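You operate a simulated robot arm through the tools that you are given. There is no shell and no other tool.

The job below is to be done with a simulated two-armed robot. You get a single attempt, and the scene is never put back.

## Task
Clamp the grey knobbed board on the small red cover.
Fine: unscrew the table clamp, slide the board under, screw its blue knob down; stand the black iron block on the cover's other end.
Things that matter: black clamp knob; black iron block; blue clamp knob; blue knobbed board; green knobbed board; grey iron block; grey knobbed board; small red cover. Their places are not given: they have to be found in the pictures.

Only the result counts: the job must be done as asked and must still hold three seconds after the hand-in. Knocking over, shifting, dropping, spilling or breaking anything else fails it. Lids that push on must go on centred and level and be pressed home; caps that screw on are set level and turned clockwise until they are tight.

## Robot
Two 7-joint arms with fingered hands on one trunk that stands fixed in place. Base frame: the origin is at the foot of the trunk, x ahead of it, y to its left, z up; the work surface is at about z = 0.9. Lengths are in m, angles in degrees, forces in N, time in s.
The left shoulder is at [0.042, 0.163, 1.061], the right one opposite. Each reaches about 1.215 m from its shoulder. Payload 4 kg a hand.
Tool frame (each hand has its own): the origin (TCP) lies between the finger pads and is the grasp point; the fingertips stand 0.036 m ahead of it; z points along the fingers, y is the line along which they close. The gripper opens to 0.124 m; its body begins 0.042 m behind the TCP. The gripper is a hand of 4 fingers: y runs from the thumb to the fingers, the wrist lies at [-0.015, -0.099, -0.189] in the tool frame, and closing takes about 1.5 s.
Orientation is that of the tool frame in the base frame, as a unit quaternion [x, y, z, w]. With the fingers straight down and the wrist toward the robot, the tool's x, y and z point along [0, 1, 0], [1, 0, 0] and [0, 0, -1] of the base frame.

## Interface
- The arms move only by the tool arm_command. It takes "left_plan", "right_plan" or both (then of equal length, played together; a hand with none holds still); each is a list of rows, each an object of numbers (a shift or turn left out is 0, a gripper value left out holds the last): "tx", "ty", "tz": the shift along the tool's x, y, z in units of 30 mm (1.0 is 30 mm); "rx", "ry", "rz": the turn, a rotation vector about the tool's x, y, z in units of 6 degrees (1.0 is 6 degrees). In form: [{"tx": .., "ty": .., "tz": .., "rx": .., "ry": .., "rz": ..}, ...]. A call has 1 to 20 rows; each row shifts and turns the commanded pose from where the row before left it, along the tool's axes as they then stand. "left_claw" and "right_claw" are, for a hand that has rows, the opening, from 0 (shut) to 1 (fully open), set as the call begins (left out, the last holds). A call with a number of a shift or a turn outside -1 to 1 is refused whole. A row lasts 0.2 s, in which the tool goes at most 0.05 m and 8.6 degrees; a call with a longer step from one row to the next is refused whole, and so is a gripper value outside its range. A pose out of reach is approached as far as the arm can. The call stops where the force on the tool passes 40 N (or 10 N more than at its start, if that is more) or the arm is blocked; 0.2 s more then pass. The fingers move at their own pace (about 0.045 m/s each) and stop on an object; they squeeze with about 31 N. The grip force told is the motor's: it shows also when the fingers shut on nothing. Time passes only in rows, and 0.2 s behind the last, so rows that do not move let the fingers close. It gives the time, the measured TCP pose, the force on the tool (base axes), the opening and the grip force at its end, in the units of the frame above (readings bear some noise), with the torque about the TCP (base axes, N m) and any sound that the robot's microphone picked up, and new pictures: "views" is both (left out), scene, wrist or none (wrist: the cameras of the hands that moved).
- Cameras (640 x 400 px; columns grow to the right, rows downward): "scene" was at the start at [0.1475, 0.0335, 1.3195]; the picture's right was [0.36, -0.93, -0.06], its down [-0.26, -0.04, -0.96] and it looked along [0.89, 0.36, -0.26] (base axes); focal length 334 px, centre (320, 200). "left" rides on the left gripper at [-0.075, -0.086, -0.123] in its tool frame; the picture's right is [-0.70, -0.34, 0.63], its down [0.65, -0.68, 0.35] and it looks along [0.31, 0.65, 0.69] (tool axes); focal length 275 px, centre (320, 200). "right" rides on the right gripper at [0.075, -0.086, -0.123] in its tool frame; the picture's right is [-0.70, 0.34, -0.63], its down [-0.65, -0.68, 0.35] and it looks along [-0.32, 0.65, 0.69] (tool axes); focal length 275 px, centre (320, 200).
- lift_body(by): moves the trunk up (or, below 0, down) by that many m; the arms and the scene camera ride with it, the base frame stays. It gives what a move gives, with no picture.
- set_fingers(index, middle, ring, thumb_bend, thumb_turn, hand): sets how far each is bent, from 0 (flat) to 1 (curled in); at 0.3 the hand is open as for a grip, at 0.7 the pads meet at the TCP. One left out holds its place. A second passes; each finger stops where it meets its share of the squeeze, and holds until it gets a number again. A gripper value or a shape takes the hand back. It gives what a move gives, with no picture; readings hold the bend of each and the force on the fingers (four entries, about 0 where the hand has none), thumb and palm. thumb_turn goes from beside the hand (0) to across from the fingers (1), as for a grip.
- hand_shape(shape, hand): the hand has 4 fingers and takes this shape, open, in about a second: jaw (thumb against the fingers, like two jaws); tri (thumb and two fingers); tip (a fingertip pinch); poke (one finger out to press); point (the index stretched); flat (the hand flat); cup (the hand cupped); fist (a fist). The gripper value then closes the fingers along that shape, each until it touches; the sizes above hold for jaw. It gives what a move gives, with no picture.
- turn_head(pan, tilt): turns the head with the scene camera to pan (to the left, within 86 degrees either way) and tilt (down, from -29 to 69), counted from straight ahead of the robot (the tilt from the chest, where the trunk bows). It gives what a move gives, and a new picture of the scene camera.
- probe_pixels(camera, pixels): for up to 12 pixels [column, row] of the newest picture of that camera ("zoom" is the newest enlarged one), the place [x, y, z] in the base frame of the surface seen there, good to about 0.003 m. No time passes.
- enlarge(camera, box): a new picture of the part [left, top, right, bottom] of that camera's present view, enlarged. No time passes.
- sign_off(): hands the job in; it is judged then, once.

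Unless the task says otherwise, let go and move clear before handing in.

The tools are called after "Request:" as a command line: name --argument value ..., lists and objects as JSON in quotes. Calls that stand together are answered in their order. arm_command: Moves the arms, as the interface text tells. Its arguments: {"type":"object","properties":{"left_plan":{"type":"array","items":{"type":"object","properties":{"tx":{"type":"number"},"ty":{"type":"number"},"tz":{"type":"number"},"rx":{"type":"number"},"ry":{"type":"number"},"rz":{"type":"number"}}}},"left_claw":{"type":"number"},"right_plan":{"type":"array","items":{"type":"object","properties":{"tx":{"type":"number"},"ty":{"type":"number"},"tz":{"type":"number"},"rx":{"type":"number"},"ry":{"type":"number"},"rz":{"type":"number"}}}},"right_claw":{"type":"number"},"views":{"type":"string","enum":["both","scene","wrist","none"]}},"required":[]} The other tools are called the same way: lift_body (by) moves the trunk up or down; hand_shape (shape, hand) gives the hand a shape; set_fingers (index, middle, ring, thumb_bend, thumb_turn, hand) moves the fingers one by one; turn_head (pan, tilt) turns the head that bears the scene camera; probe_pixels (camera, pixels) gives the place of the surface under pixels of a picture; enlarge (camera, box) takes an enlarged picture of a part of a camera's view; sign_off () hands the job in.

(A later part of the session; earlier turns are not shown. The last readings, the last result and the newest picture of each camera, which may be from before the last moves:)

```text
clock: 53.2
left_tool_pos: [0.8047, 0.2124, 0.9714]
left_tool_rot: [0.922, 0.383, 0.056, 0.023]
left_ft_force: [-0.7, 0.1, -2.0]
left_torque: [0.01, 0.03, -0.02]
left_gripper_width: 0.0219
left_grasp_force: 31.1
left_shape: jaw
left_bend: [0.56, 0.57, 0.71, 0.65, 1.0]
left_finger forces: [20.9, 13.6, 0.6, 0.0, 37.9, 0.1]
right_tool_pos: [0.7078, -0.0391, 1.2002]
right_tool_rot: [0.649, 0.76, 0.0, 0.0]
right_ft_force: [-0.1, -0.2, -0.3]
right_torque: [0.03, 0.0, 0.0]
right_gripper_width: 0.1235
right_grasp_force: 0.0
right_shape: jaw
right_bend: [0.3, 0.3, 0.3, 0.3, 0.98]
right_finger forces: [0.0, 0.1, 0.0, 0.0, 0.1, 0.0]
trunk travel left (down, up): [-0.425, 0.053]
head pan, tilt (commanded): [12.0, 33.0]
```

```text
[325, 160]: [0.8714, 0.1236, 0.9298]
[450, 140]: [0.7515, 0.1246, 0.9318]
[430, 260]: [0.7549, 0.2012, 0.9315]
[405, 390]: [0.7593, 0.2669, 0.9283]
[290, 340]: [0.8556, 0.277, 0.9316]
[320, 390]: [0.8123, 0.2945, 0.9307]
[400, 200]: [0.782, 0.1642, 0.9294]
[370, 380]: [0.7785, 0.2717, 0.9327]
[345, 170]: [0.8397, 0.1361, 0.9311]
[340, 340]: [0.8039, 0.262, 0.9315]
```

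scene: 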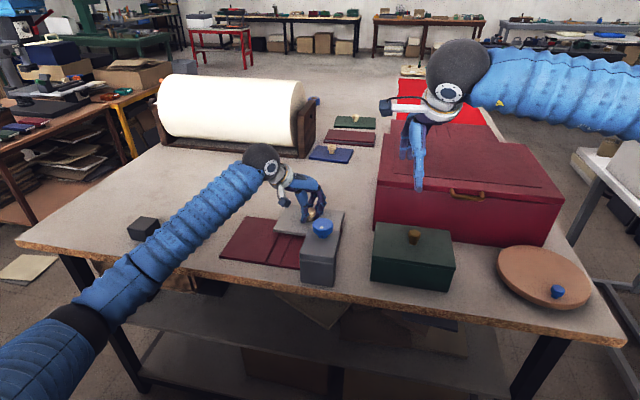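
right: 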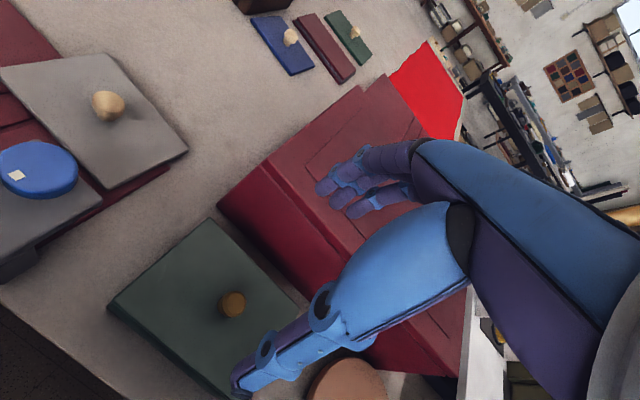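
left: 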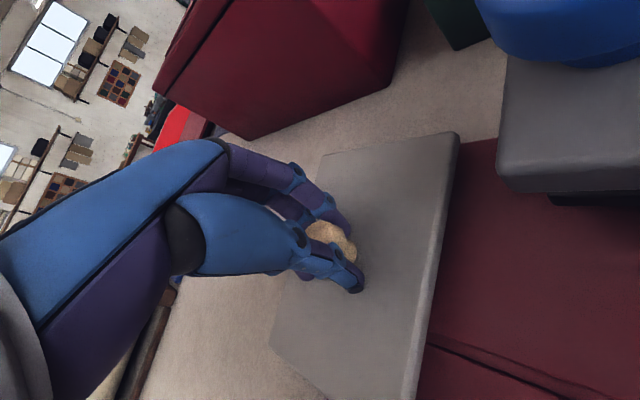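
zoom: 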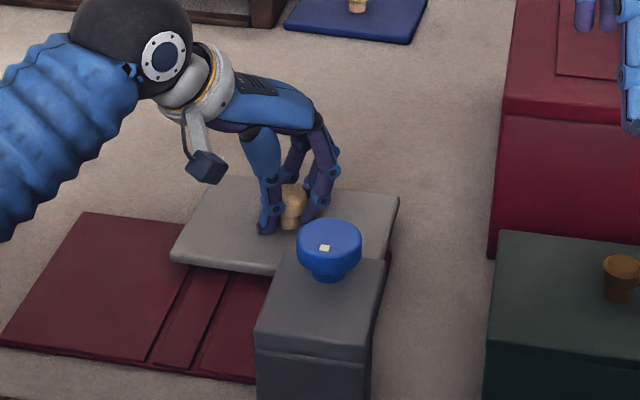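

The board is now level with top ≈0.931, about 11 mm above its rest height. I'll lower it to ~2 mm above the cover, straighten its yaw by 3°, and move it half way (front edge to about x 0.71) toward the pad.

Request:
arm_command --left_plan '[{"tx": -0.013, "ty": -0.013, "tz": 0.149}, {"tx": -0.013, "ty": -0.013, "tz": 0.149}, {"rx": 0.044, "ry": 0.044, "rz": -0.513}, {"tx": -0.317, "ty": -0.389, "tz": -0.061}, {"tx": -0.317, "ty": -0.389, "tz": -0.061}, {"tx": -0.317, "ty": -0.389, "tz": -0.061}, {}]' --views "both"

Request:
enlarge --camera "scene" --box '[220, 150, 420, 275]'

Request:
enlarge --camera "left" --box '[240, 120, 560, 400]'

```text
clock: 54.8
left_tool_pos: [0.7594, 0.2149, 0.9618]
left_tool_rot: [0.911, 0.407, 0.057, 0.022]
left_ft_force: [1.0, -0.8, -2.2]
left_torque: [0.03, 0.07, 0.03]
left_gripper_width: 0.0221
left_grasp_force: 30.9
left_shape: jaw
left_bend: [0.56, 0.57, 0.71, 0.65, 1.0]
left_finger forces: [21.0, 13.7, 0.6, 0.0, 38.0, 0.0]
right_tool_pos: [0.7075, -0.0391, 1.1995]
right_tool_rot: [0.649, 0.761, 0.001, 0.0]
right_ft_force: [0.8, 0.3, -0.2]
right_torque: [0.03, 0.01, 0.0]
right_gripper_width: 0.1238
right_grasp_force: 0.0
right_shape: jaw
right_bend: [0.3, 0.3, 0.3, 0.3, 0.98]
right_finger forces: [0.0, 0.1, 0.1, 0.0, 0.1, 0.1]
trunk travel left (down, up): [-0.425, 0.053]
head pan, tilt (commanded): [12.0, 33.0]
```

scene: 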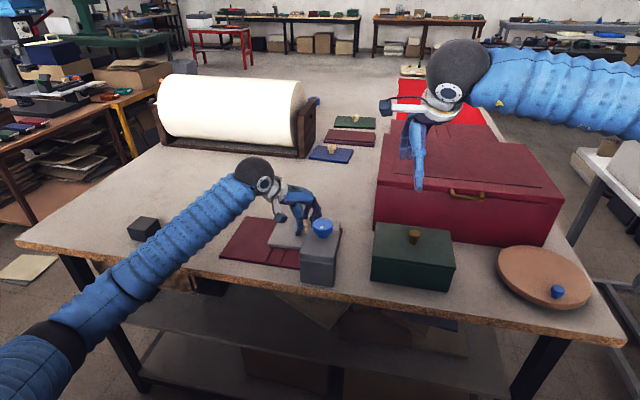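
left: 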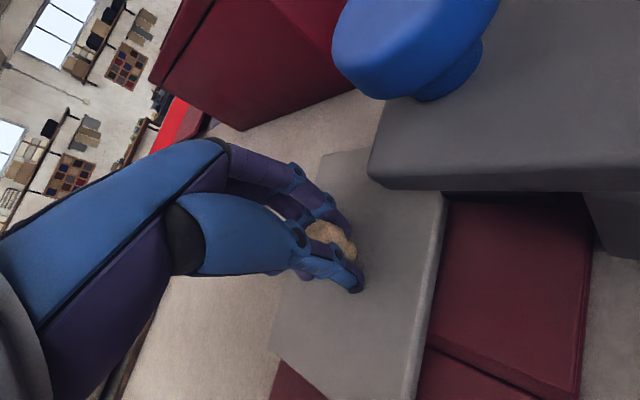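

```text
3.20 times, centred on (320, 212) of scene
```

zoom: 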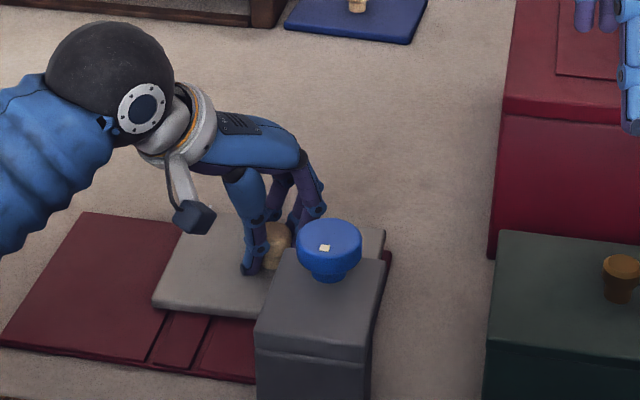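

```text
1.43 times, centred on (400, 260) of left
```

zoom: 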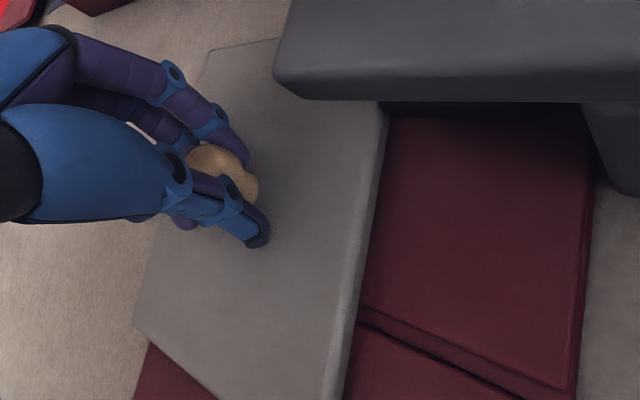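

I'll check the board's height and front edge before it goes under the pad.

Request:
probe_pixels --camera "zoom" --pixels '[[372, 135], [358, 220], [332, 360], [300, 150], [220, 330], [150, 310], [260, 60], [450, 250], [300, 300], [345, 115]]'

Request:
probe_pixels --camera "scene" --pixels '[[269, 244], [292, 247], [280, 235], [338, 224], [283, 220], [245, 240], [300, 222]]'

```text
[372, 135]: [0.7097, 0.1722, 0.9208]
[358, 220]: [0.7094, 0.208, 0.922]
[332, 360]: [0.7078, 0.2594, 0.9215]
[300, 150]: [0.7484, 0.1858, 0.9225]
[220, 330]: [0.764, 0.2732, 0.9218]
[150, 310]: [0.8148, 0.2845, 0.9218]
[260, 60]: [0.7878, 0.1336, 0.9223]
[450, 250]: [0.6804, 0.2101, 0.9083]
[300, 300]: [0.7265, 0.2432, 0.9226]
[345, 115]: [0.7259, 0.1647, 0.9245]
```

```text
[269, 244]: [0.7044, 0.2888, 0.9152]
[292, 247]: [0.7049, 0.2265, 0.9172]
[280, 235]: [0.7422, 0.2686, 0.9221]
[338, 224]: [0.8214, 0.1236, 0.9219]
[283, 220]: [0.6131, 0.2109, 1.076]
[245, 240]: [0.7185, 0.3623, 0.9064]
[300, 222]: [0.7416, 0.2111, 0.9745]
```

Front edge is straight at x≈0.709, top at 0.922, gap to the pad about 4–5 mm. Continuing the slide of 45 mm under the pad.

Request:
arm_command --left_plan '[{"tx": -0.158, "ty": -0.195, "tz": -0.03}, {"tx": -0.158, "ty": -0.195, "tz": -0.03}, {"tx": -0.158, "ty": -0.195, "tz": -0.03}, {"tx": -0.158, "ty": -0.195, "tz": -0.03}, {"tx": -0.158, "ty": -0.195, "tz": -0.03}, {"tx": -0.158, "ty": -0.195, "tz": -0.03}, {}]' --views "both"

Request:
enlarge --camera "scene" --box '[220, 150, 420, 275]'

Request:
enlarge --camera "left" --box '[240, 120, 560, 400]'

```text
clock: 56.4
left_tool_pos: [0.7138, 0.2177, 0.9617]
left_tool_rot: [0.911, 0.407, 0.058, 0.022]
left_ft_force: [0.0, 0.4, -1.9]
left_torque: [-0.03, 0.05, 0.02]
left_gripper_width: 0.022
left_grasp_force: 31.2
left_shape: jaw
left_bend: [0.56, 0.57, 0.71, 0.65, 1.0]
left_finger forces: [21.0, 13.7, 0.7, 0.1, 38.6, 0.0]
right_tool_pos: [0.7071, -0.04, 1.1996]
right_tool_rot: [0.649, 0.761, 0.0, 0.001]
right_ft_force: [-0.2, 0.0, -0.1]
right_torque: [0.01, -0.01, -0.01]
right_gripper_width: 0.1237
right_grasp_force: 0.2
right_shape: jaw
right_bend: [0.3, 0.3, 0.3, 0.3, 0.98]
right_finger forces: [0.1, 0.1, 0.0, 0.1, 0.1, 0.1]
trunk travel left (down, up): [-0.425, 0.053]
head pan, tilt (commanded): [12.0, 33.0]
```

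scene: 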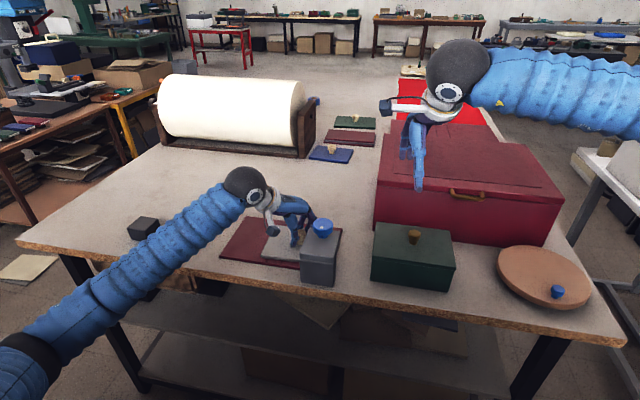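
left: 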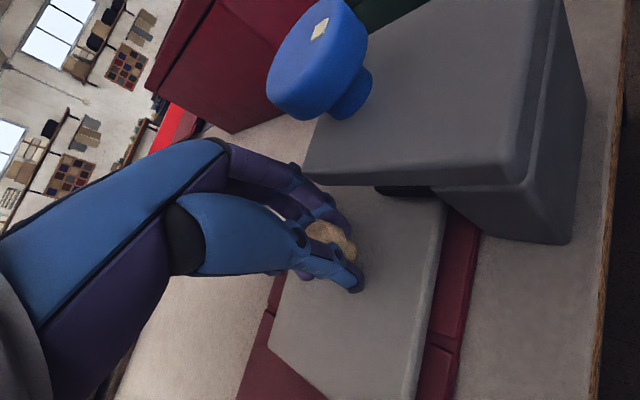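

```text
3.20 times, centred on (320, 212) of scene
```

zoom: 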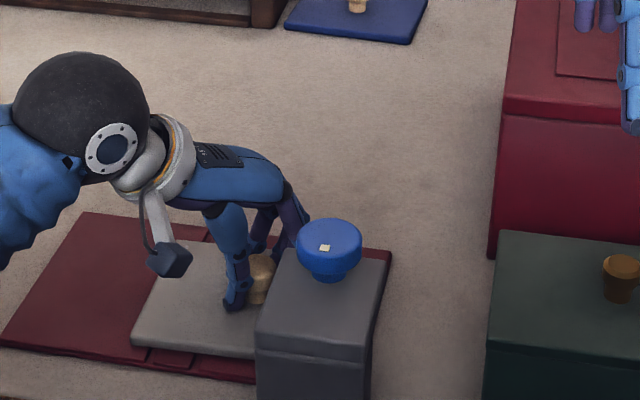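

```text
1.43 times, centred on (400, 260) of left
```

zoom: 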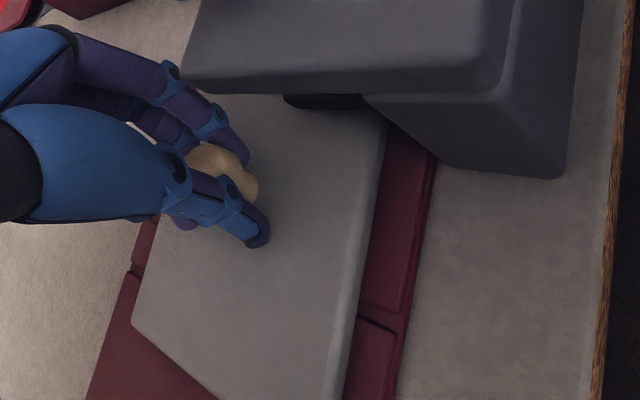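

The board now reaches well under the pad (zoom (330,100)) and lies within the cover. I'll lower it 2 mm onto the cover and release.

Request:
arm_command --left_plan '[{"tz": 0.04}, {"tz": 0.04}, {}]' --views "none"

Request:
arm_command --left_plan '[{}, {}, {}, {}, {}, {}, {}, {}]' --left_claw 1.0 --views "both"

Request:
enlarge --camera "left" --box '[240, 120, 560, 400]'

```text
clock: 57.2
left_tool_pos: [0.7146, 0.2169, 0.9612]
left_tool_rot: [0.911, 0.408, 0.059, 0.023]
left_ft_force: [-1.4, -0.1, 5.5]
left_torque: [0.11, 0.0, 0.01]
left_gripper_width: 0.0219
left_grasp_force: 30.7
left_shape: jaw
left_bend: [0.56, 0.57, 0.71, 0.65, 1.0]
left_finger forces: [21.2, 13.7, 0.7, 0.1, 47.0, 0.0]
right_tool_pos: [0.7064, -0.0398, 1.2006]
right_tool_rot: [0.65, 0.76, 0.0, -0.001]
right_ft_force: [0.7, -0.1, -0.2]
right_torque: [0.02, -0.02, 0.01]
right_gripper_width: 0.1237
right_grasp_force: 0.1
right_shape: jaw
right_bend: [0.3, 0.3, 0.3, 0.3, 0.98]
right_finger forces: [0.1, 0.0, 0.0, 0.1, 0.0, 0.1]
trunk travel left (down, up): [-0.425, 0.053]
head pan, tilt (commanded): [12.0, 33.0]
```

```text
clock: 59.0
left_tool_pos: [0.7153, 0.2174, 0.9591]
left_tool_rot: [0.912, 0.407, 0.057, 0.022]
left_ft_force: [0.4, -0.7, -0.7]
left_torque: [0.03, -0.01, -0.05]
left_gripper_width: 0.1239
left_grasp_force: 0.0
left_shape: jaw
left_bend: [0.3, 0.3, 0.3, 0.3, 0.97]
left_finger forces: [0.0, 0.0, 0.0, 0.0, 0.1, 0.1]
right_tool_pos: [0.707, -0.0392, 1.1994]
right_tool_rot: [0.65, 0.76, -0.001, 0.0]
right_ft_force: [0.8, -0.5, 0.3]
right_torque: [-0.04, 0.01, 0.01]
right_gripper_width: 0.1238
right_grasp_force: 0.1
right_shape: jaw
right_bend: [0.3, 0.3, 0.3, 0.3, 0.98]
right_finger forces: [0.0, 0.0, 0.0, 0.1, 0.0, 0.0]
trunk travel left (down, up): [-0.425, 0.053]
head pan, tilt (commanded): [12.0, 33.0]
```

scene: 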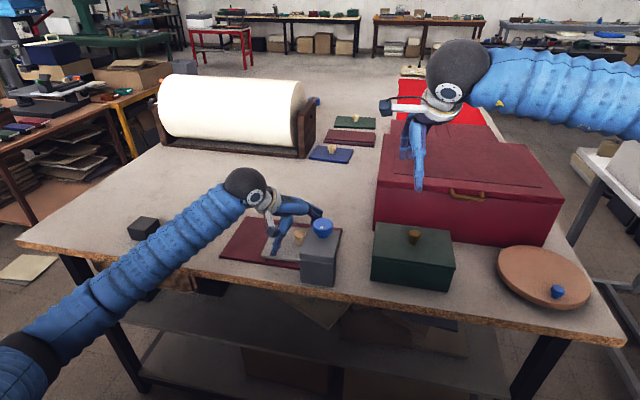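
left: 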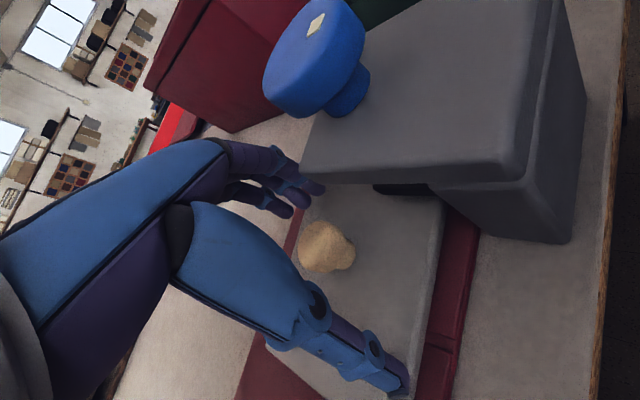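

```text
1.43 times, centred on (400, 260) of left
```

zoom: 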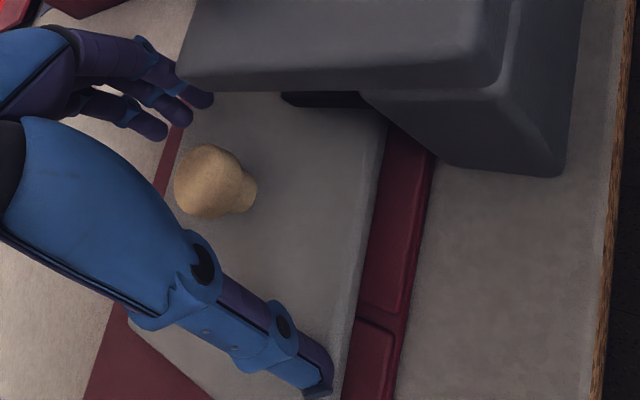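

The board is resting and released. I'll back the left hand off slightly and straight up, and level it again.

Request:
arm_command --left_plan '[{"tx": 0.41, "ty": 0.16, "tz": 0.05}, {"tx": 0.086, "ty": 0.085, "tz": -0.99}, {"tx": 0.086, "ty": 0.085, "tz": -0.99}, {"tx": 0.086, "ty": 0.085, "tz": -0.99}, {"tx": 0.086, "ty": 0.085, "tz": -0.99}, {"tx": 0.086, "ty": 0.085, "tz": -0.99}, {"tx": 0.086, "ty": 0.085, "tz": -0.99}, {"rx": 0.448, "ry": -0.4}, {"rx": 0.448, "ry": -0.4}, {}]' --views "both"

Request:
enlarge --camera "scene" --box '[220, 180, 380, 300]'

```text
clock: 61.2
left_tool_pos: [0.7255, 0.2231, 1.1396]
left_tool_rot: [0.913, 0.408, 0.0, -0.004]
left_ft_force: [0.1, 0.3, 0.0]
left_torque: [-0.02, -0.01, -0.08]
left_gripper_width: 0.1238
left_grasp_force: 0.0
left_shape: jaw
left_bend: [0.3, 0.3, 0.3, 0.3, 0.97]
left_finger forces: [0.0, 0.0, 0.0, 0.0, 0.0, 0.1]
right_tool_pos: [0.7076, -0.0396, 1.1991]
right_tool_rot: [0.649, 0.761, -0.001, 0.001]
right_ft_force: [-0.4, -0.3, -0.1]
right_torque: [-0.03, -0.01, 0.0]
right_gripper_width: 0.1241
right_grasp_force: 0.0
right_shape: jaw
right_bend: [0.3, 0.3, 0.3, 0.3, 0.98]
right_finger forces: [0.0, 0.0, 0.0, 0.0, 0.0, 0.0]
trunk travel left (down, up): [-0.425, 0.053]
head pan, tilt (commanded): [12.0, 33.0]
```

scene: 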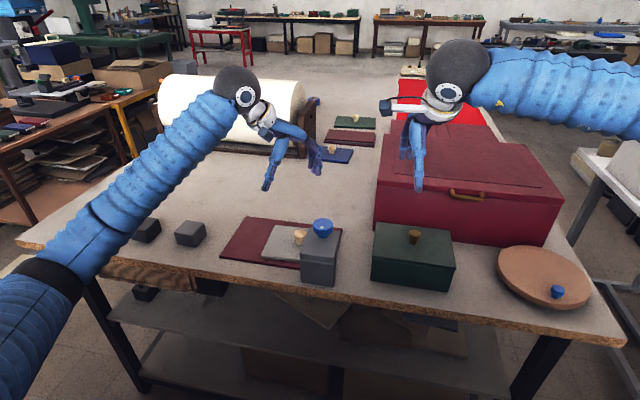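
left: 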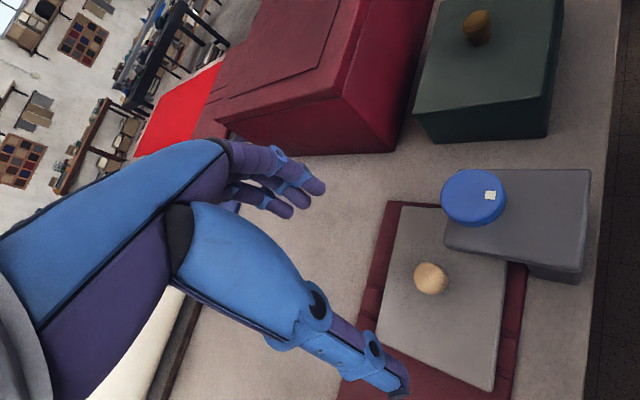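

```text
3.33 times, centred on (300, 240) of scene
```

zoom: 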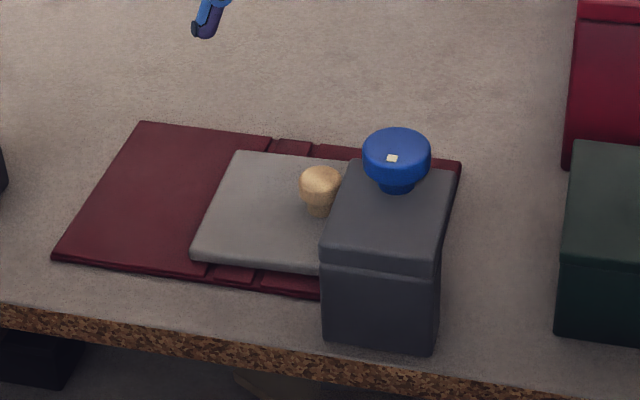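

The board sits inside the cover and the cover's left corners (zoom (142,122), (55,258)) haven't moved. I'll send the left hand away toward the blocks and then bring the right hand back above the blue knob.

Request:
arm_command --left_plan '[{"tx": 0.79, "ty": -0.785, "tz": -0.14}, {"tx": 0.79, "ty": -0.785, "tz": -0.14}, {"tx": 0.79, "ty": -0.785, "tz": -0.14}, {"tx": 0.79, "ty": -0.785, "tz": -0.14}, {"tx": 0.79, "ty": -0.785, "tz": -0.14}, {"tx": 0.79, "ty": -0.785, "tz": -0.14}, {"tx": 0.79, "ty": -0.785, "tz": -0.14}, {"tx": 0.79, "ty": -0.785, "tz": -0.14}, {"tx": 0.79, "ty": -0.785, "tz": -0.14}, {"tx": 0.79, "ty": -0.785, "tz": -0.14}, {"tx": 0.79, "ty": -0.785, "tz": -0.14}, {"tx": 0.79, "ty": -0.785, "tz": -0.14}, {}, {}, {}, {}, {}, {}]' --right_plan '[{}, {}, {}, {}, {}, {}, {"tx": 0.502, "ty": 0.003, "tz": 0.222}, {"tx": 0.502, "ty": 0.003, "tz": 0.222}, {"tx": 0.502, "ty": 0.003, "tz": 0.222}, {"tx": 0.502, "ty": 0.003, "tz": 0.222}, {"tx": 0.502, "ty": 0.003, "tz": 0.222}, {"tx": 0.502, "ty": 0.003, "tz": 0.222}, {"tx": 0.502, "ty": 0.003, "tz": 0.222}, {"tx": 0.502, "ty": 0.003, "tz": 0.222}, {"tx": 0.502, "ty": 0.003, "tz": 0.222}, {"tx": 0.502, "ty": 0.003, "tz": 0.222}, {"tx": 0.502, "ty": 0.003, "tz": 0.222}, {"tx": 0.502, "ty": 0.003, "tz": 0.222}]' --views "none"

Request:
arm_command --right_plan '[{"rz": -1}, {"rz": -1}, {"rz": -1}, {"rz": -1}, {"rz": -1}, {"rz": -1}, {"rz": -1}, {"rz": -1}, {"rz": -1}, {}]' --left_plan '[{}, {}, {}, {}, {}, {}, {}, {}, {}, {}]' --views "both"

```text
clock: 65.0
left_tool_pos: [0.706, 0.624, 1.1902]
left_tool_rot: [0.913, 0.408, 0.0, -0.003]
left_ft_force: [-0.9, -0.3, -0.1]
left_torque: [-0.04, -0.02, 0.0]
left_gripper_width: 0.124
left_grasp_force: 0.0
left_shape: jaw
left_bend: [0.3, 0.3, 0.3, 0.3, 0.97]
left_finger forces: [0.0, 0.1, 0.1, 0.1, 0.1, 0.0]
right_tool_pos: [0.6798, 0.1402, 1.1202]
right_tool_rot: [0.65, 0.76, -0.001, 0.001]
right_ft_force: [-0.2, 1.0, 0.9]
right_torque: [0.01, 0.01, 0.0]
right_gripper_width: 0.1238
right_grasp_force: 0.0
right_shape: jaw
right_bend: [0.3, 0.3, 0.3, 0.3, 0.98]
right_finger forces: [0.1, 0.0, 0.0, 0.0, 0.0, 0.1]
trunk travel left (down, up): [-0.425, 0.053]
head pan, tilt (commanded): [12.0, 33.0]
```

```text
clock: 67.2
left_tool_pos: [0.7039, 0.6234, 1.192]
left_tool_rot: [0.913, 0.409, 0.0, -0.003]
left_ft_force: [-0.3, 0.2, -0.9]
left_torque: [0.01, 0.0, -0.04]
left_gripper_width: 0.1239
left_grasp_force: 0.0
left_shape: jaw
left_bend: [0.3, 0.3, 0.3, 0.3, 0.97]
left_finger forces: [0.0, 0.0, 0.1, 0.1, 0.0, 0.0]
right_tool_pos: [0.6811, 0.1409, 1.1207]
right_tool_rot: [0.232, 0.973, 0.0, 0.0]
right_ft_force: [1.1, -0.1, -0.1]
right_torque: [0.05, -0.02, 0.0]
right_gripper_width: 0.1235
right_grasp_force: 0.1
right_shape: jaw
right_bend: [0.3, 0.3, 0.3, 0.3, 0.98]
right_finger forces: [0.0, 0.0, 0.0, 0.1, 0.0, 0.0]
trunk travel left (down, up): [-0.425, 0.053]
head pan, tilt (commanded): [12.0, 33.0]
```

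scene: 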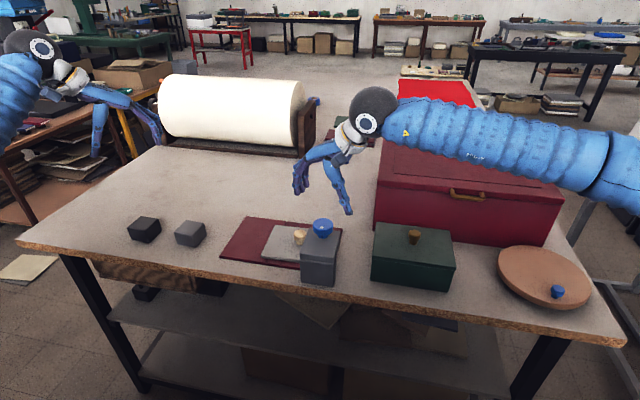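
right: 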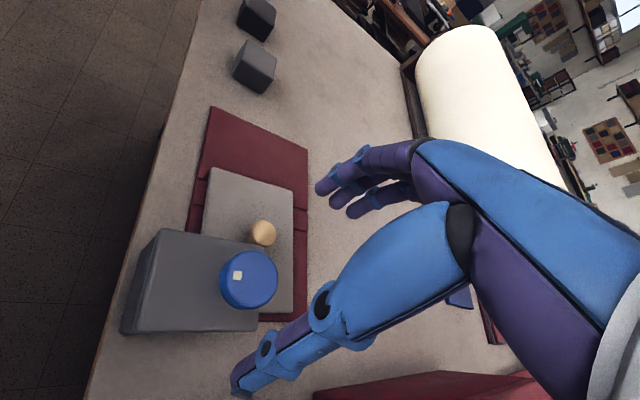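
left: 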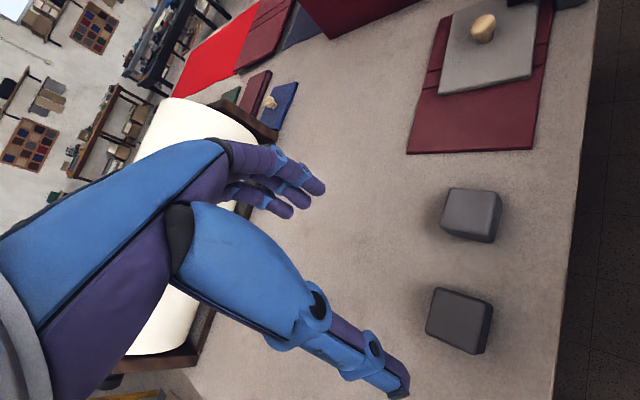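

The right hand is at yaw +63°, above the knob, which gives over 110° of clockwise stroke. Lower and grip.

Request:
arm_command --right_plan '[{"tz": 0.9, "ty": -0.06}, {"tz": 0.9}, {"tz": 0.7}, {"tz": 0.34}, {}]' --views "none"

Request:
arm_command --right_plan '[{}, {}, {}, {}, {}, {}, {}]' --right_claw 0.1 --views "both"

Request:
enlarge --camera "scene" --box '[220, 150, 420, 275]'

```text
clock: 68.4
left_tool_pos: [0.7035, 0.6252, 1.192]
left_tool_rot: [0.913, 0.409, 0.001, -0.003]
left_ft_force: [0.5, 0.0, 1.0]
left_torque: [0.0, 0.02, 0.0]
left_gripper_width: 0.1241
left_grasp_force: 0.0
left_shape: jaw
left_bend: [0.3, 0.3, 0.3, 0.3, 0.97]
left_finger forces: [0.1, 0.0, 0.0, 0.0, 0.0, 0.0]
right_tool_pos: [0.6793, 0.1388, 1.0339]
right_tool_rot: [0.234, 0.972, 0.0, 0.0]
right_ft_force: [0.3, -0.5, -0.3]
right_torque: [0.03, 0.01, -0.02]
right_gripper_width: 0.1238
right_grasp_force: 0.0
right_shape: jaw
right_bend: [0.3, 0.3, 0.3, 0.3, 0.98]
right_finger forces: [0.1, 0.0, 0.0, 0.0, 0.0, 0.1]
trunk travel left (down, up): [-0.425, 0.053]
head pan, tilt (commanded): [12.0, 33.0]
```

```text
clock: 70.0
left_tool_pos: [0.704, 0.6215, 1.1929]
left_tool_rot: [0.913, 0.408, 0.0, -0.003]
left_ft_force: [0.5, -0.3, -0.5]
left_torque: [-0.01, -0.01, 0.0]
left_gripper_width: 0.1237
left_grasp_force: 0.0
left_shape: jaw
left_bend: [0.3, 0.3, 0.3, 0.3, 0.97]
left_finger forces: [0.0, 0.0, 0.0, 0.0, 0.0, 0.0]
right_tool_pos: [0.6795, 0.1392, 1.0338]
right_tool_rot: [0.234, 0.972, -0.001, -0.001]
right_ft_force: [-7.0, -10.2, -2.8]
right_torque: [-0.26, 0.09, 0.06]
right_gripper_width: 0.059
right_grasp_force: 31.3
right_shape: jaw
right_bend: [0.54, 0.59, 0.59, 0.54, 0.99]
right_finger forces: [14.3, 6.2, 0.0, 0.0, 31.8, 0.0]
trunk travel left (down, up): [-0.425, 0.053]
head pan, tilt (commanded): [12.0, 33.0]
```

scene: 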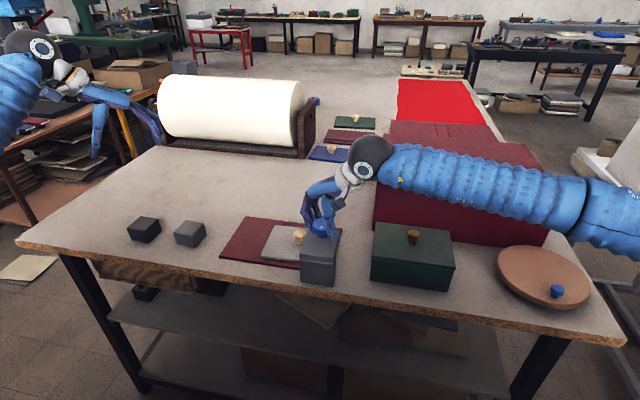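
right: 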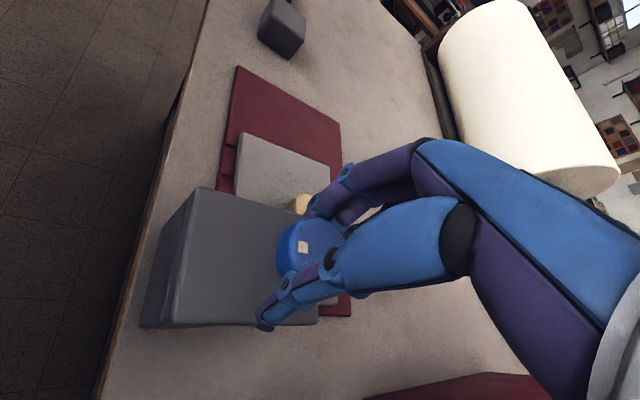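

```text
3.20 times, centred on (320, 212) of scene
```

zoom: 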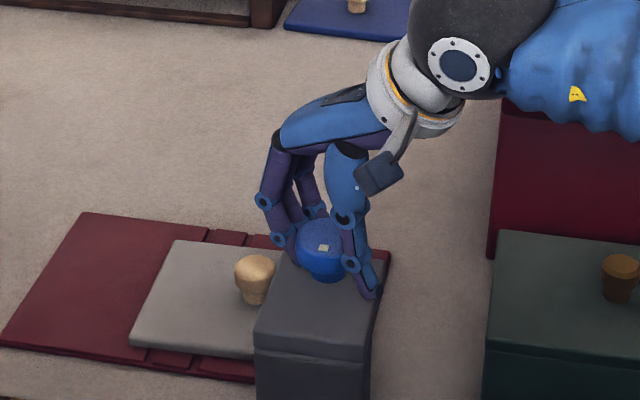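

Gripped, with the mark at wrist pixel (302,247). Turning clockwise 60° first, watching torque.

Request:
arm_command --right_plan '[{"rz": 1}, {"rz": 1}, {"rz": 1}, {"rz": 1}, {"rz": 1}, {"rz": 1}, {"rz": 1}, {"rz": 1}, {"rz": 1}, {"rz": 1}]' --left_plan '[{}, {}, {}, {}, {}, {}, {}, {}, {}, {}]' --views "wrist"

Request:
enlarge --camera "left" --box '[460, 0, 600, 90]'

```text
clock: 72.2
left_tool_pos: [0.703, 0.6246, 1.1919]
left_tool_rot: [0.913, 0.408, 0.001, -0.004]
left_ft_force: [0.0, -0.2, -0.2]
left_torque: [0.01, -0.01, -0.03]
left_gripper_width: 0.1239
left_grasp_force: 0.0
left_shape: jaw
left_bend: [0.3, 0.3, 0.3, 0.3, 0.97]
left_finger forces: [0.0, 0.1, 0.0, 0.1, 0.1, 0.0]
right_tool_pos: [0.678, 0.1401, 1.0345]
right_tool_rot: [0.688, 0.726, 0.001, 0.0]
right_ft_force: [-21.1, 2.8, -13.5]
right_torque: [-0.09, 0.24, 0.21]
right_gripper_width: 0.0587
right_grasp_force: 30.9
right_shape: jaw
right_bend: [0.54, 0.6, 0.59, 0.53, 0.99]
right_finger forces: [16.5, 4.9, 0.0, 0.0, 36.5, 0.0]
trunk travel left (down, up): [-0.425, 0.053]
head pan, tilt (commanded): [12.0, 33.0]
```

right: 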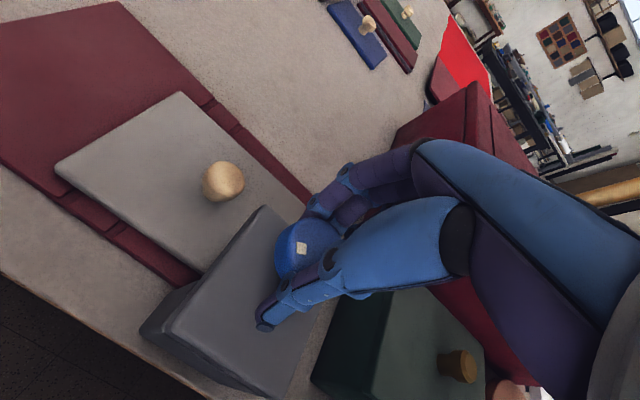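
left: 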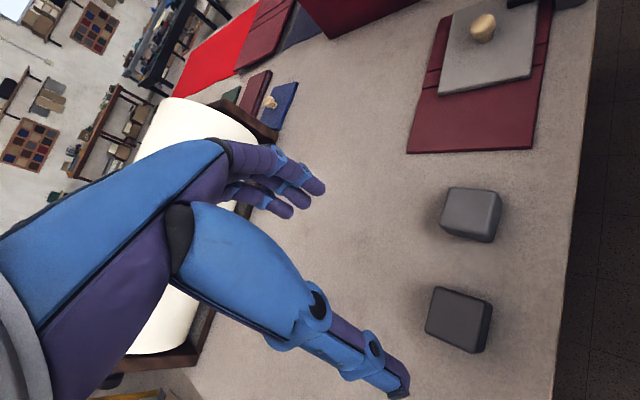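

```text
4.44 times, centred on (530, 45) of left
```

zoom: 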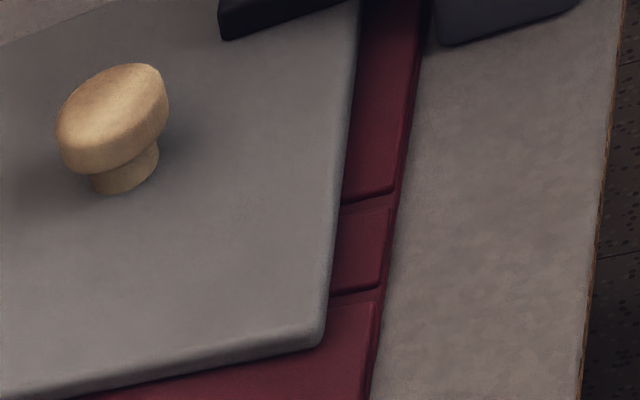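

The knob has turned about 60° with the hand (mark still at (302,247)), torque low. I'll ease the sideways load slightly and keep turning clockwise.

Request:
arm_command --right_plan '[{"rz": 0.8, "ty": -0.03}, {"rz": 0.8}, {"rz": 0.8}, {"rz": 0.8}, {"rz": 0.8}]' --views "wrist"

```text
clock: 73.4
left_tool_pos: [0.704, 0.6274, 1.19]
left_tool_rot: [0.913, 0.408, 0.0, -0.002]
left_ft_force: [-0.2, 0.1, 0.3]
left_torque: [-0.03, -0.01, -0.01]
left_gripper_width: 0.1239
left_grasp_force: 0.0
left_shape: jaw
left_bend: [0.3, 0.3, 0.3, 0.3, 0.97]
left_finger forces: [0.1, 0.0, 0.0, 0.0, 0.1, 0.0]
right_tool_pos: [0.6783, 0.1413, 1.035]
right_tool_rot: [0.824, 0.567, -0.001, 0.001]
right_ft_force: [-14.4, 18.6, -13.1]
right_torque: [0.24, 0.11, 0.58]
right_gripper_width: 0.0585
right_grasp_force: 30.9
right_shape: jaw
right_bend: [0.54, 0.59, 0.59, 0.53, 1.0]
right_finger forces: [19.8, 5.6, 0.0, 0.0, 34.7, 0.0]
trunk travel left (down, up): [-0.425, 0.053]
head pan, tilt (commanded): [12.0, 33.0]
```

right: 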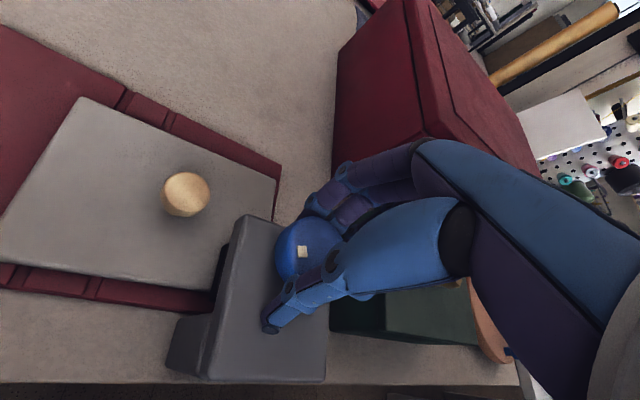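

Torque rose to 0.58 N·m after about 84°, so the pad is meeting the board. I'll keep tightening in small steps.

Request:
arm_command --right_plan '[{"rz": 0.6, "ty": -0.04, "tx": 0.02}, {"rz": 0.6}, {"rz": 0.6}, {"rz": 0.6}]' --views "wrist"

```text
clock: 74.4
left_tool_pos: [0.7051, 0.6246, 1.1907]
left_tool_rot: [0.912, 0.409, 0.0, -0.003]
left_ft_force: [-0.2, 0.7, 0.2]
left_torque: [0.0, -0.02, -0.03]
left_gripper_width: 0.1238
left_grasp_force: 0.0
left_shape: jaw
left_bend: [0.3, 0.3, 0.3, 0.3, 0.97]
left_finger forces: [0.1, 0.0, 0.0, 0.1, 0.0, 0.0]
right_tool_pos: [0.6768, 0.1403, 1.0348]
right_tool_rot: [0.889, 0.459, -0.001, 0.001]
right_ft_force: [-12.6, 13.8, -13.8]
right_torque: [0.24, 0.14, 0.6]
right_gripper_width: 0.0585
right_grasp_force: 31.3
right_shape: jaw
right_bend: [0.54, 0.6, 0.59, 0.53, 1.0]
right_finger forces: [20.2, 5.1, 0.1, 0.0, 33.7, 0.1]
trunk travel left (down, up): [-0.425, 0.053]
head pan, tilt (commanded): [12.0, 33.0]
```

right: 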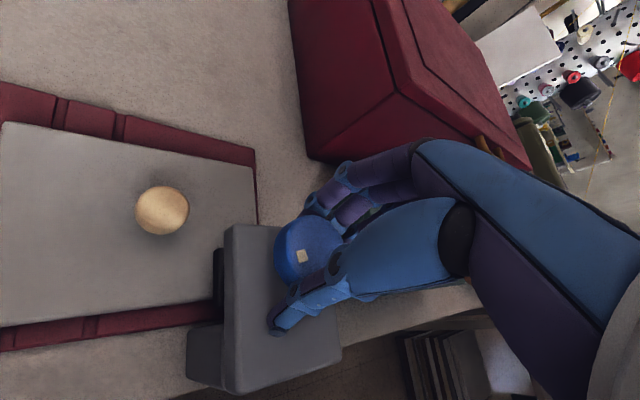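

The mark drifted a little in the hand (now (302,256)), torque steady at 0.6. I'll probe the mark to see how far the knob itself turned.

Request:
probe_pixels --camera "right" --pixels '[[302, 256], [295, 240], [310, 245], [295, 265]]'

Request:
arm_command --right_plan '[{"rz": 0.6}, {"rz": 0.6}, {"rz": 0.6}]' --views "wrist"

Request:
enlarge --camera "right" --box '[180, 190, 380, 390]'

```text
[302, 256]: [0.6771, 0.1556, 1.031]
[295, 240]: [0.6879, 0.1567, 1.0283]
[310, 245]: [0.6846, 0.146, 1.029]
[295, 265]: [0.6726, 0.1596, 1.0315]
```

```text
clock: 75.2
left_tool_pos: [0.7048, 0.6242, 1.1919]
left_tool_rot: [0.913, 0.409, 0.001, -0.003]
left_ft_force: [-0.1, 0.3, 0.0]
left_torque: [0.0, 0.01, -0.02]
left_gripper_width: 0.1242
left_grasp_force: 0.0
left_shape: jaw
left_bend: [0.3, 0.3, 0.3, 0.3, 0.97]
left_finger forces: [0.0, 0.0, 0.1, 0.0, 0.0, 0.0]
right_tool_pos: [0.6776, 0.1406, 1.0341]
right_tool_rot: [0.928, 0.373, 0.0, 0.0]
right_ft_force: [-13.7, 10.0, -17.0]
right_torque: [0.24, 0.11, 0.59]
right_gripper_width: 0.058
right_grasp_force: 30.8
right_shape: jaw
right_bend: [0.54, 0.6, 0.59, 0.53, 1.0]
right_finger forces: [18.7, 3.8, 0.0, 0.0, 33.8, 0.0]
trunk travel left (down, up): [-0.425, 0.053]
head pan, tilt (commanded): [12.0, 33.0]
```

right: 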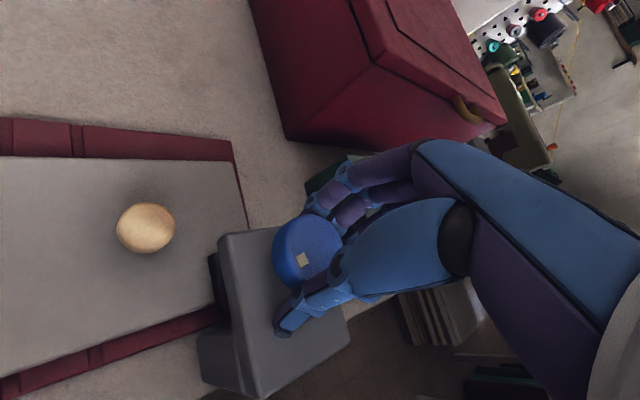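

```text
2.00 times, centred on (280, 290) of right
```

zoom: 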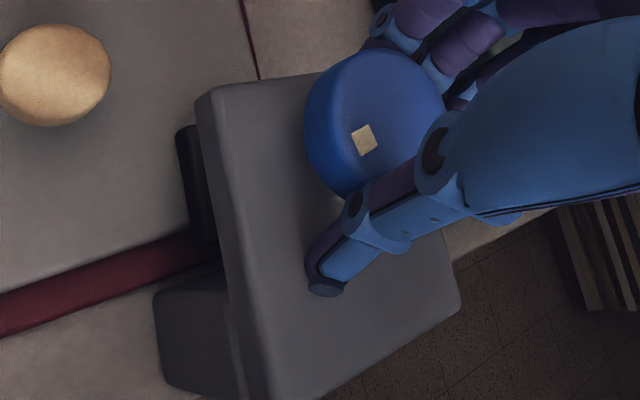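

The mark now sits at about 100° (0.677, 0.1556), exactly where contact with the board was predicted, and the hand slips at 0.6 N·m. I'll open, then inspect the knob and the pad before deciding on another tightening.

Request:
arm_command --right_plan '[{}, {}, {}, {}, {}, {"tz": -0.3}]' --right_claw 1.0 --views "both"

Request:
enlarge --camera "right" --box '[180, 190, 380, 390]'

Request:
probe_pixels --camera "right" --pixels '[[214, 290], [216, 275], [222, 300], [205, 290], [212, 282], [300, 265]]'

```text
clock: 76.6
left_tool_pos: [0.7045, 0.6235, 1.1918]
left_tool_rot: [0.913, 0.408, 0.0, -0.004]
left_ft_force: [-0.1, 0.2, -0.5]
left_torque: [0.03, 0.0, 0.03]
left_gripper_width: 0.124
left_grasp_force: 0.0
left_shape: jaw
left_bend: [0.3, 0.3, 0.3, 0.3, 0.97]
left_finger forces: [0.0, 0.1, 0.0, 0.0, 0.0, 0.0]
right_tool_pos: [0.6785, 0.1409, 1.0455]
right_tool_rot: [0.928, 0.373, 0.0, -0.001]
right_ft_force: [0.3, 0.0, -0.2]
right_torque: [0.02, -0.01, -0.02]
right_gripper_width: 0.1237
right_grasp_force: 0.0
right_shape: jaw
right_bend: [0.3, 0.3, 0.3, 0.3, 0.98]
right_finger forces: [0.1, 0.0, 0.1, 0.0, 0.0, 0.0]
trunk travel left (down, up): [-0.425, 0.053]
head pan, tilt (commanded): [12.0, 33.0]
```

scene: 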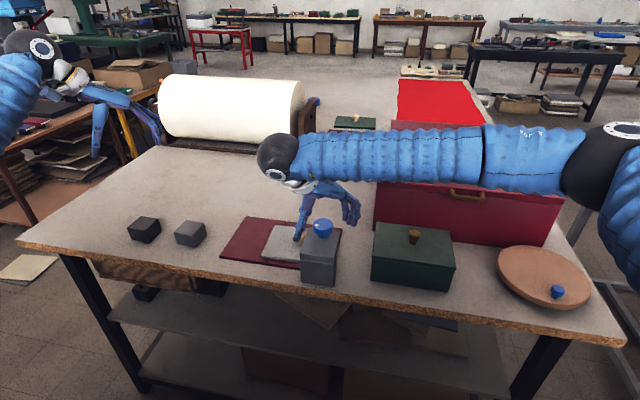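
right: 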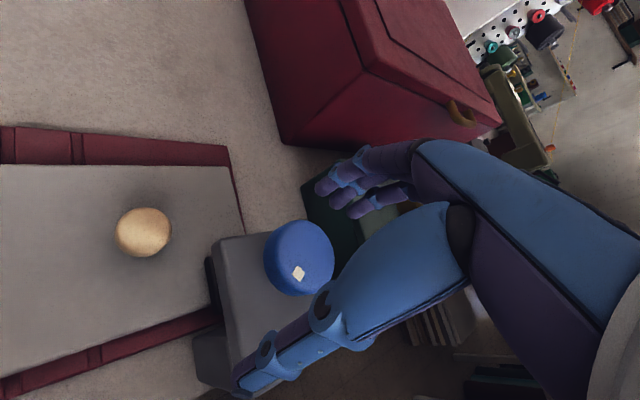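

```text
2.00 times, centred on (280, 290) of right
```

zoom: 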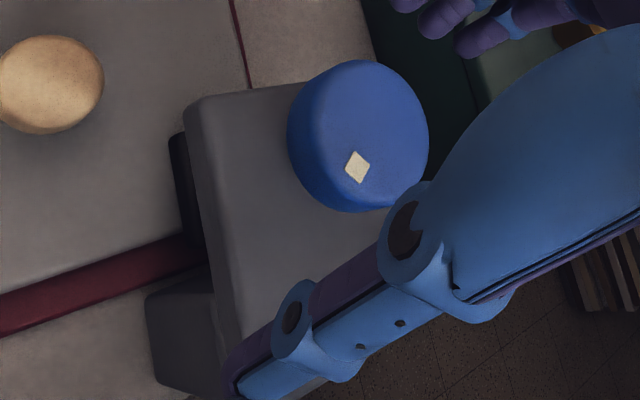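

```text
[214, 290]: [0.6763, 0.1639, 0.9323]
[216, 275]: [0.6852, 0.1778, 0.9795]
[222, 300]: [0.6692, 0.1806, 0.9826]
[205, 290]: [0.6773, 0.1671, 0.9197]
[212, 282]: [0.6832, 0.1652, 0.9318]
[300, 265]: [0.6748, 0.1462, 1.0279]
```

The pad now spans z≈0.9197–0.932, so it rests on the board's top (0.9195). I'll probe the mark for any spring-back.

Request:
probe_pixels --camera "right" --pixels '[[298, 273], [300, 250], [275, 250], [325, 245], [300, 230], [285, 285]]'

```text
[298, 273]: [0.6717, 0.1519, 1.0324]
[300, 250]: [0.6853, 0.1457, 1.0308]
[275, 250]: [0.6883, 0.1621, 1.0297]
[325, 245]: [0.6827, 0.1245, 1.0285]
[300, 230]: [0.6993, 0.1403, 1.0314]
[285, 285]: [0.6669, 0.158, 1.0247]
```

The mark now probes at about 123°, versus ~100° while gripped, so the knob may have sprung back a bit on release. I'll measure it more precisely.

Request:
enlarge --camera "right" --box '[255, 210, 345, 305]'

Request:
enlarge --camera "scene" --box '[290, 210, 350, 255]'

```text
4.21 times, centred on (300, 258) of right
```

zoom: 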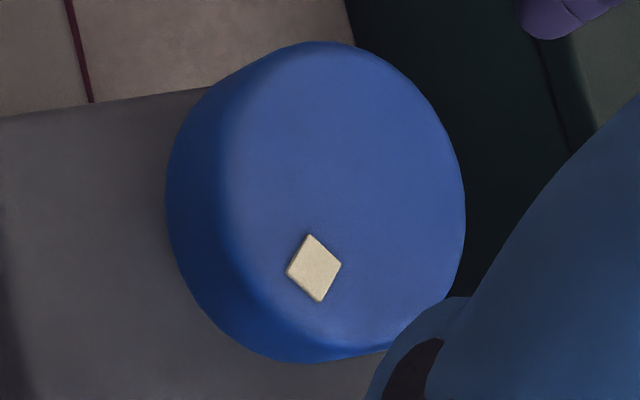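

```text
8.89 times, centred on (320, 232) of scene
```

zoom: 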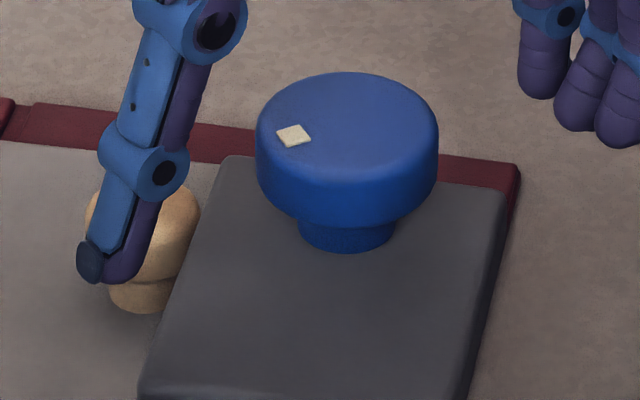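

The scene zoom agrees: the mark sits at ~125°, i.e. about where torque first rose; the knob relaxed from 100° on release. I'll tighten again with a fresh grip: swing back counter-clockwise open, lower, grip, turn, and compare.

Request:
arm_command --right_plan '[{"rz": -1}, {"rz": -1}, {"rz": -1}, {"rz": -1}, {"rz": -1}, {"rz": -1}, {"rz": -1}, {"rz": -1}, {"rz": -1}, {"rz": -1}, {"rz": -1}, {"rz": -1}, {"rz": -1}, {"rz": -1}, {"tz": 0.36}, {}]' --views "wrist"

Request:
arm_command --right_plan '[{}, {}, {}, {}, {}, {}, {}]' --right_claw 0.05 --views "wrist"

```text
clock: 80.0
left_tool_pos: [0.7046, 0.6243, 1.1913]
left_tool_rot: [0.913, 0.408, 0.0, -0.003]
left_ft_force: [-0.2, -0.1, 0.1]
left_torque: [-0.03, -0.04, 0.01]
left_gripper_width: 0.1236
left_grasp_force: 0.0
left_shape: jaw
left_bend: [0.3, 0.3, 0.3, 0.3, 0.97]
left_finger forces: [0.0, 0.0, 0.0, 0.0, 0.0, 0.1]
right_tool_pos: [0.678, 0.1396, 1.0318]
right_tool_rot: [0.439, 0.898, 0.0, 0.0]
right_ft_force: [-1.2, -0.1, 0.0]
right_torque: [0.02, 0.01, -0.01]
right_gripper_width: 0.1239
right_grasp_force: 0.0
right_shape: jaw
right_bend: [0.3, 0.3, 0.3, 0.3, 0.98]
right_finger forces: [0.0, 0.1, 0.0, 0.0, 0.0, 0.1]
trunk travel left (down, up): [-0.425, 0.053]
head pan, tilt (commanded): [12.0, 33.0]
```

right: 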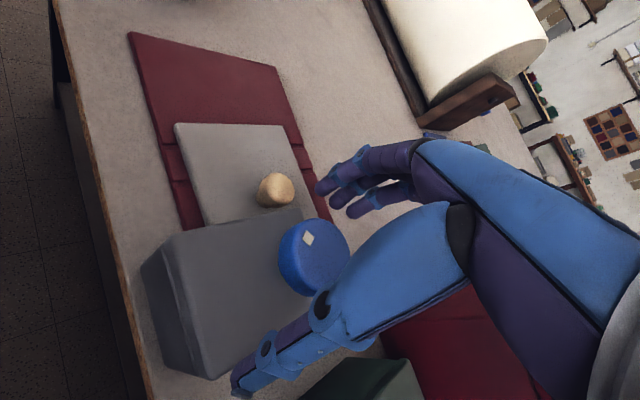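

```text
clock: 81.6
left_tool_pos: [0.7045, 0.6226, 1.1917]
left_tool_rot: [0.913, 0.409, 0.001, -0.003]
left_ft_force: [-0.3, 0.1, -0.1]
left_torque: [0.01, 0.02, -0.02]
left_gripper_width: 0.1239
left_grasp_force: 0.1
left_shape: jaw
left_bend: [0.3, 0.3, 0.3, 0.3, 0.97]
left_finger forces: [0.1, 0.0, 0.0, 0.0, 0.0, 0.0]
right_tool_pos: [0.6773, 0.1414, 1.0332]
right_tool_rot: [0.44, 0.898, 0.0, 0.0]
right_ft_force: [-6.6, -4.1, -0.9]
right_torque: [-0.17, 0.13, 0.01]
right_gripper_width: 0.0453
right_grasp_force: 30.7
right_shape: jaw
right_bend: [0.57, 0.6, 0.64, 0.55, 0.99]
right_finger forces: [17.0, 9.5, 0.4, 0.1, 35.5, 0.0]
trunk travel left (down, up): [-0.425, 0.053]
head pan, tilt (commanded): [12.0, 33.0]
```

right: 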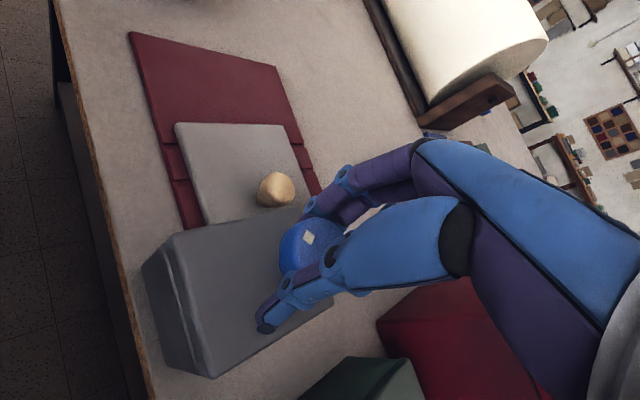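

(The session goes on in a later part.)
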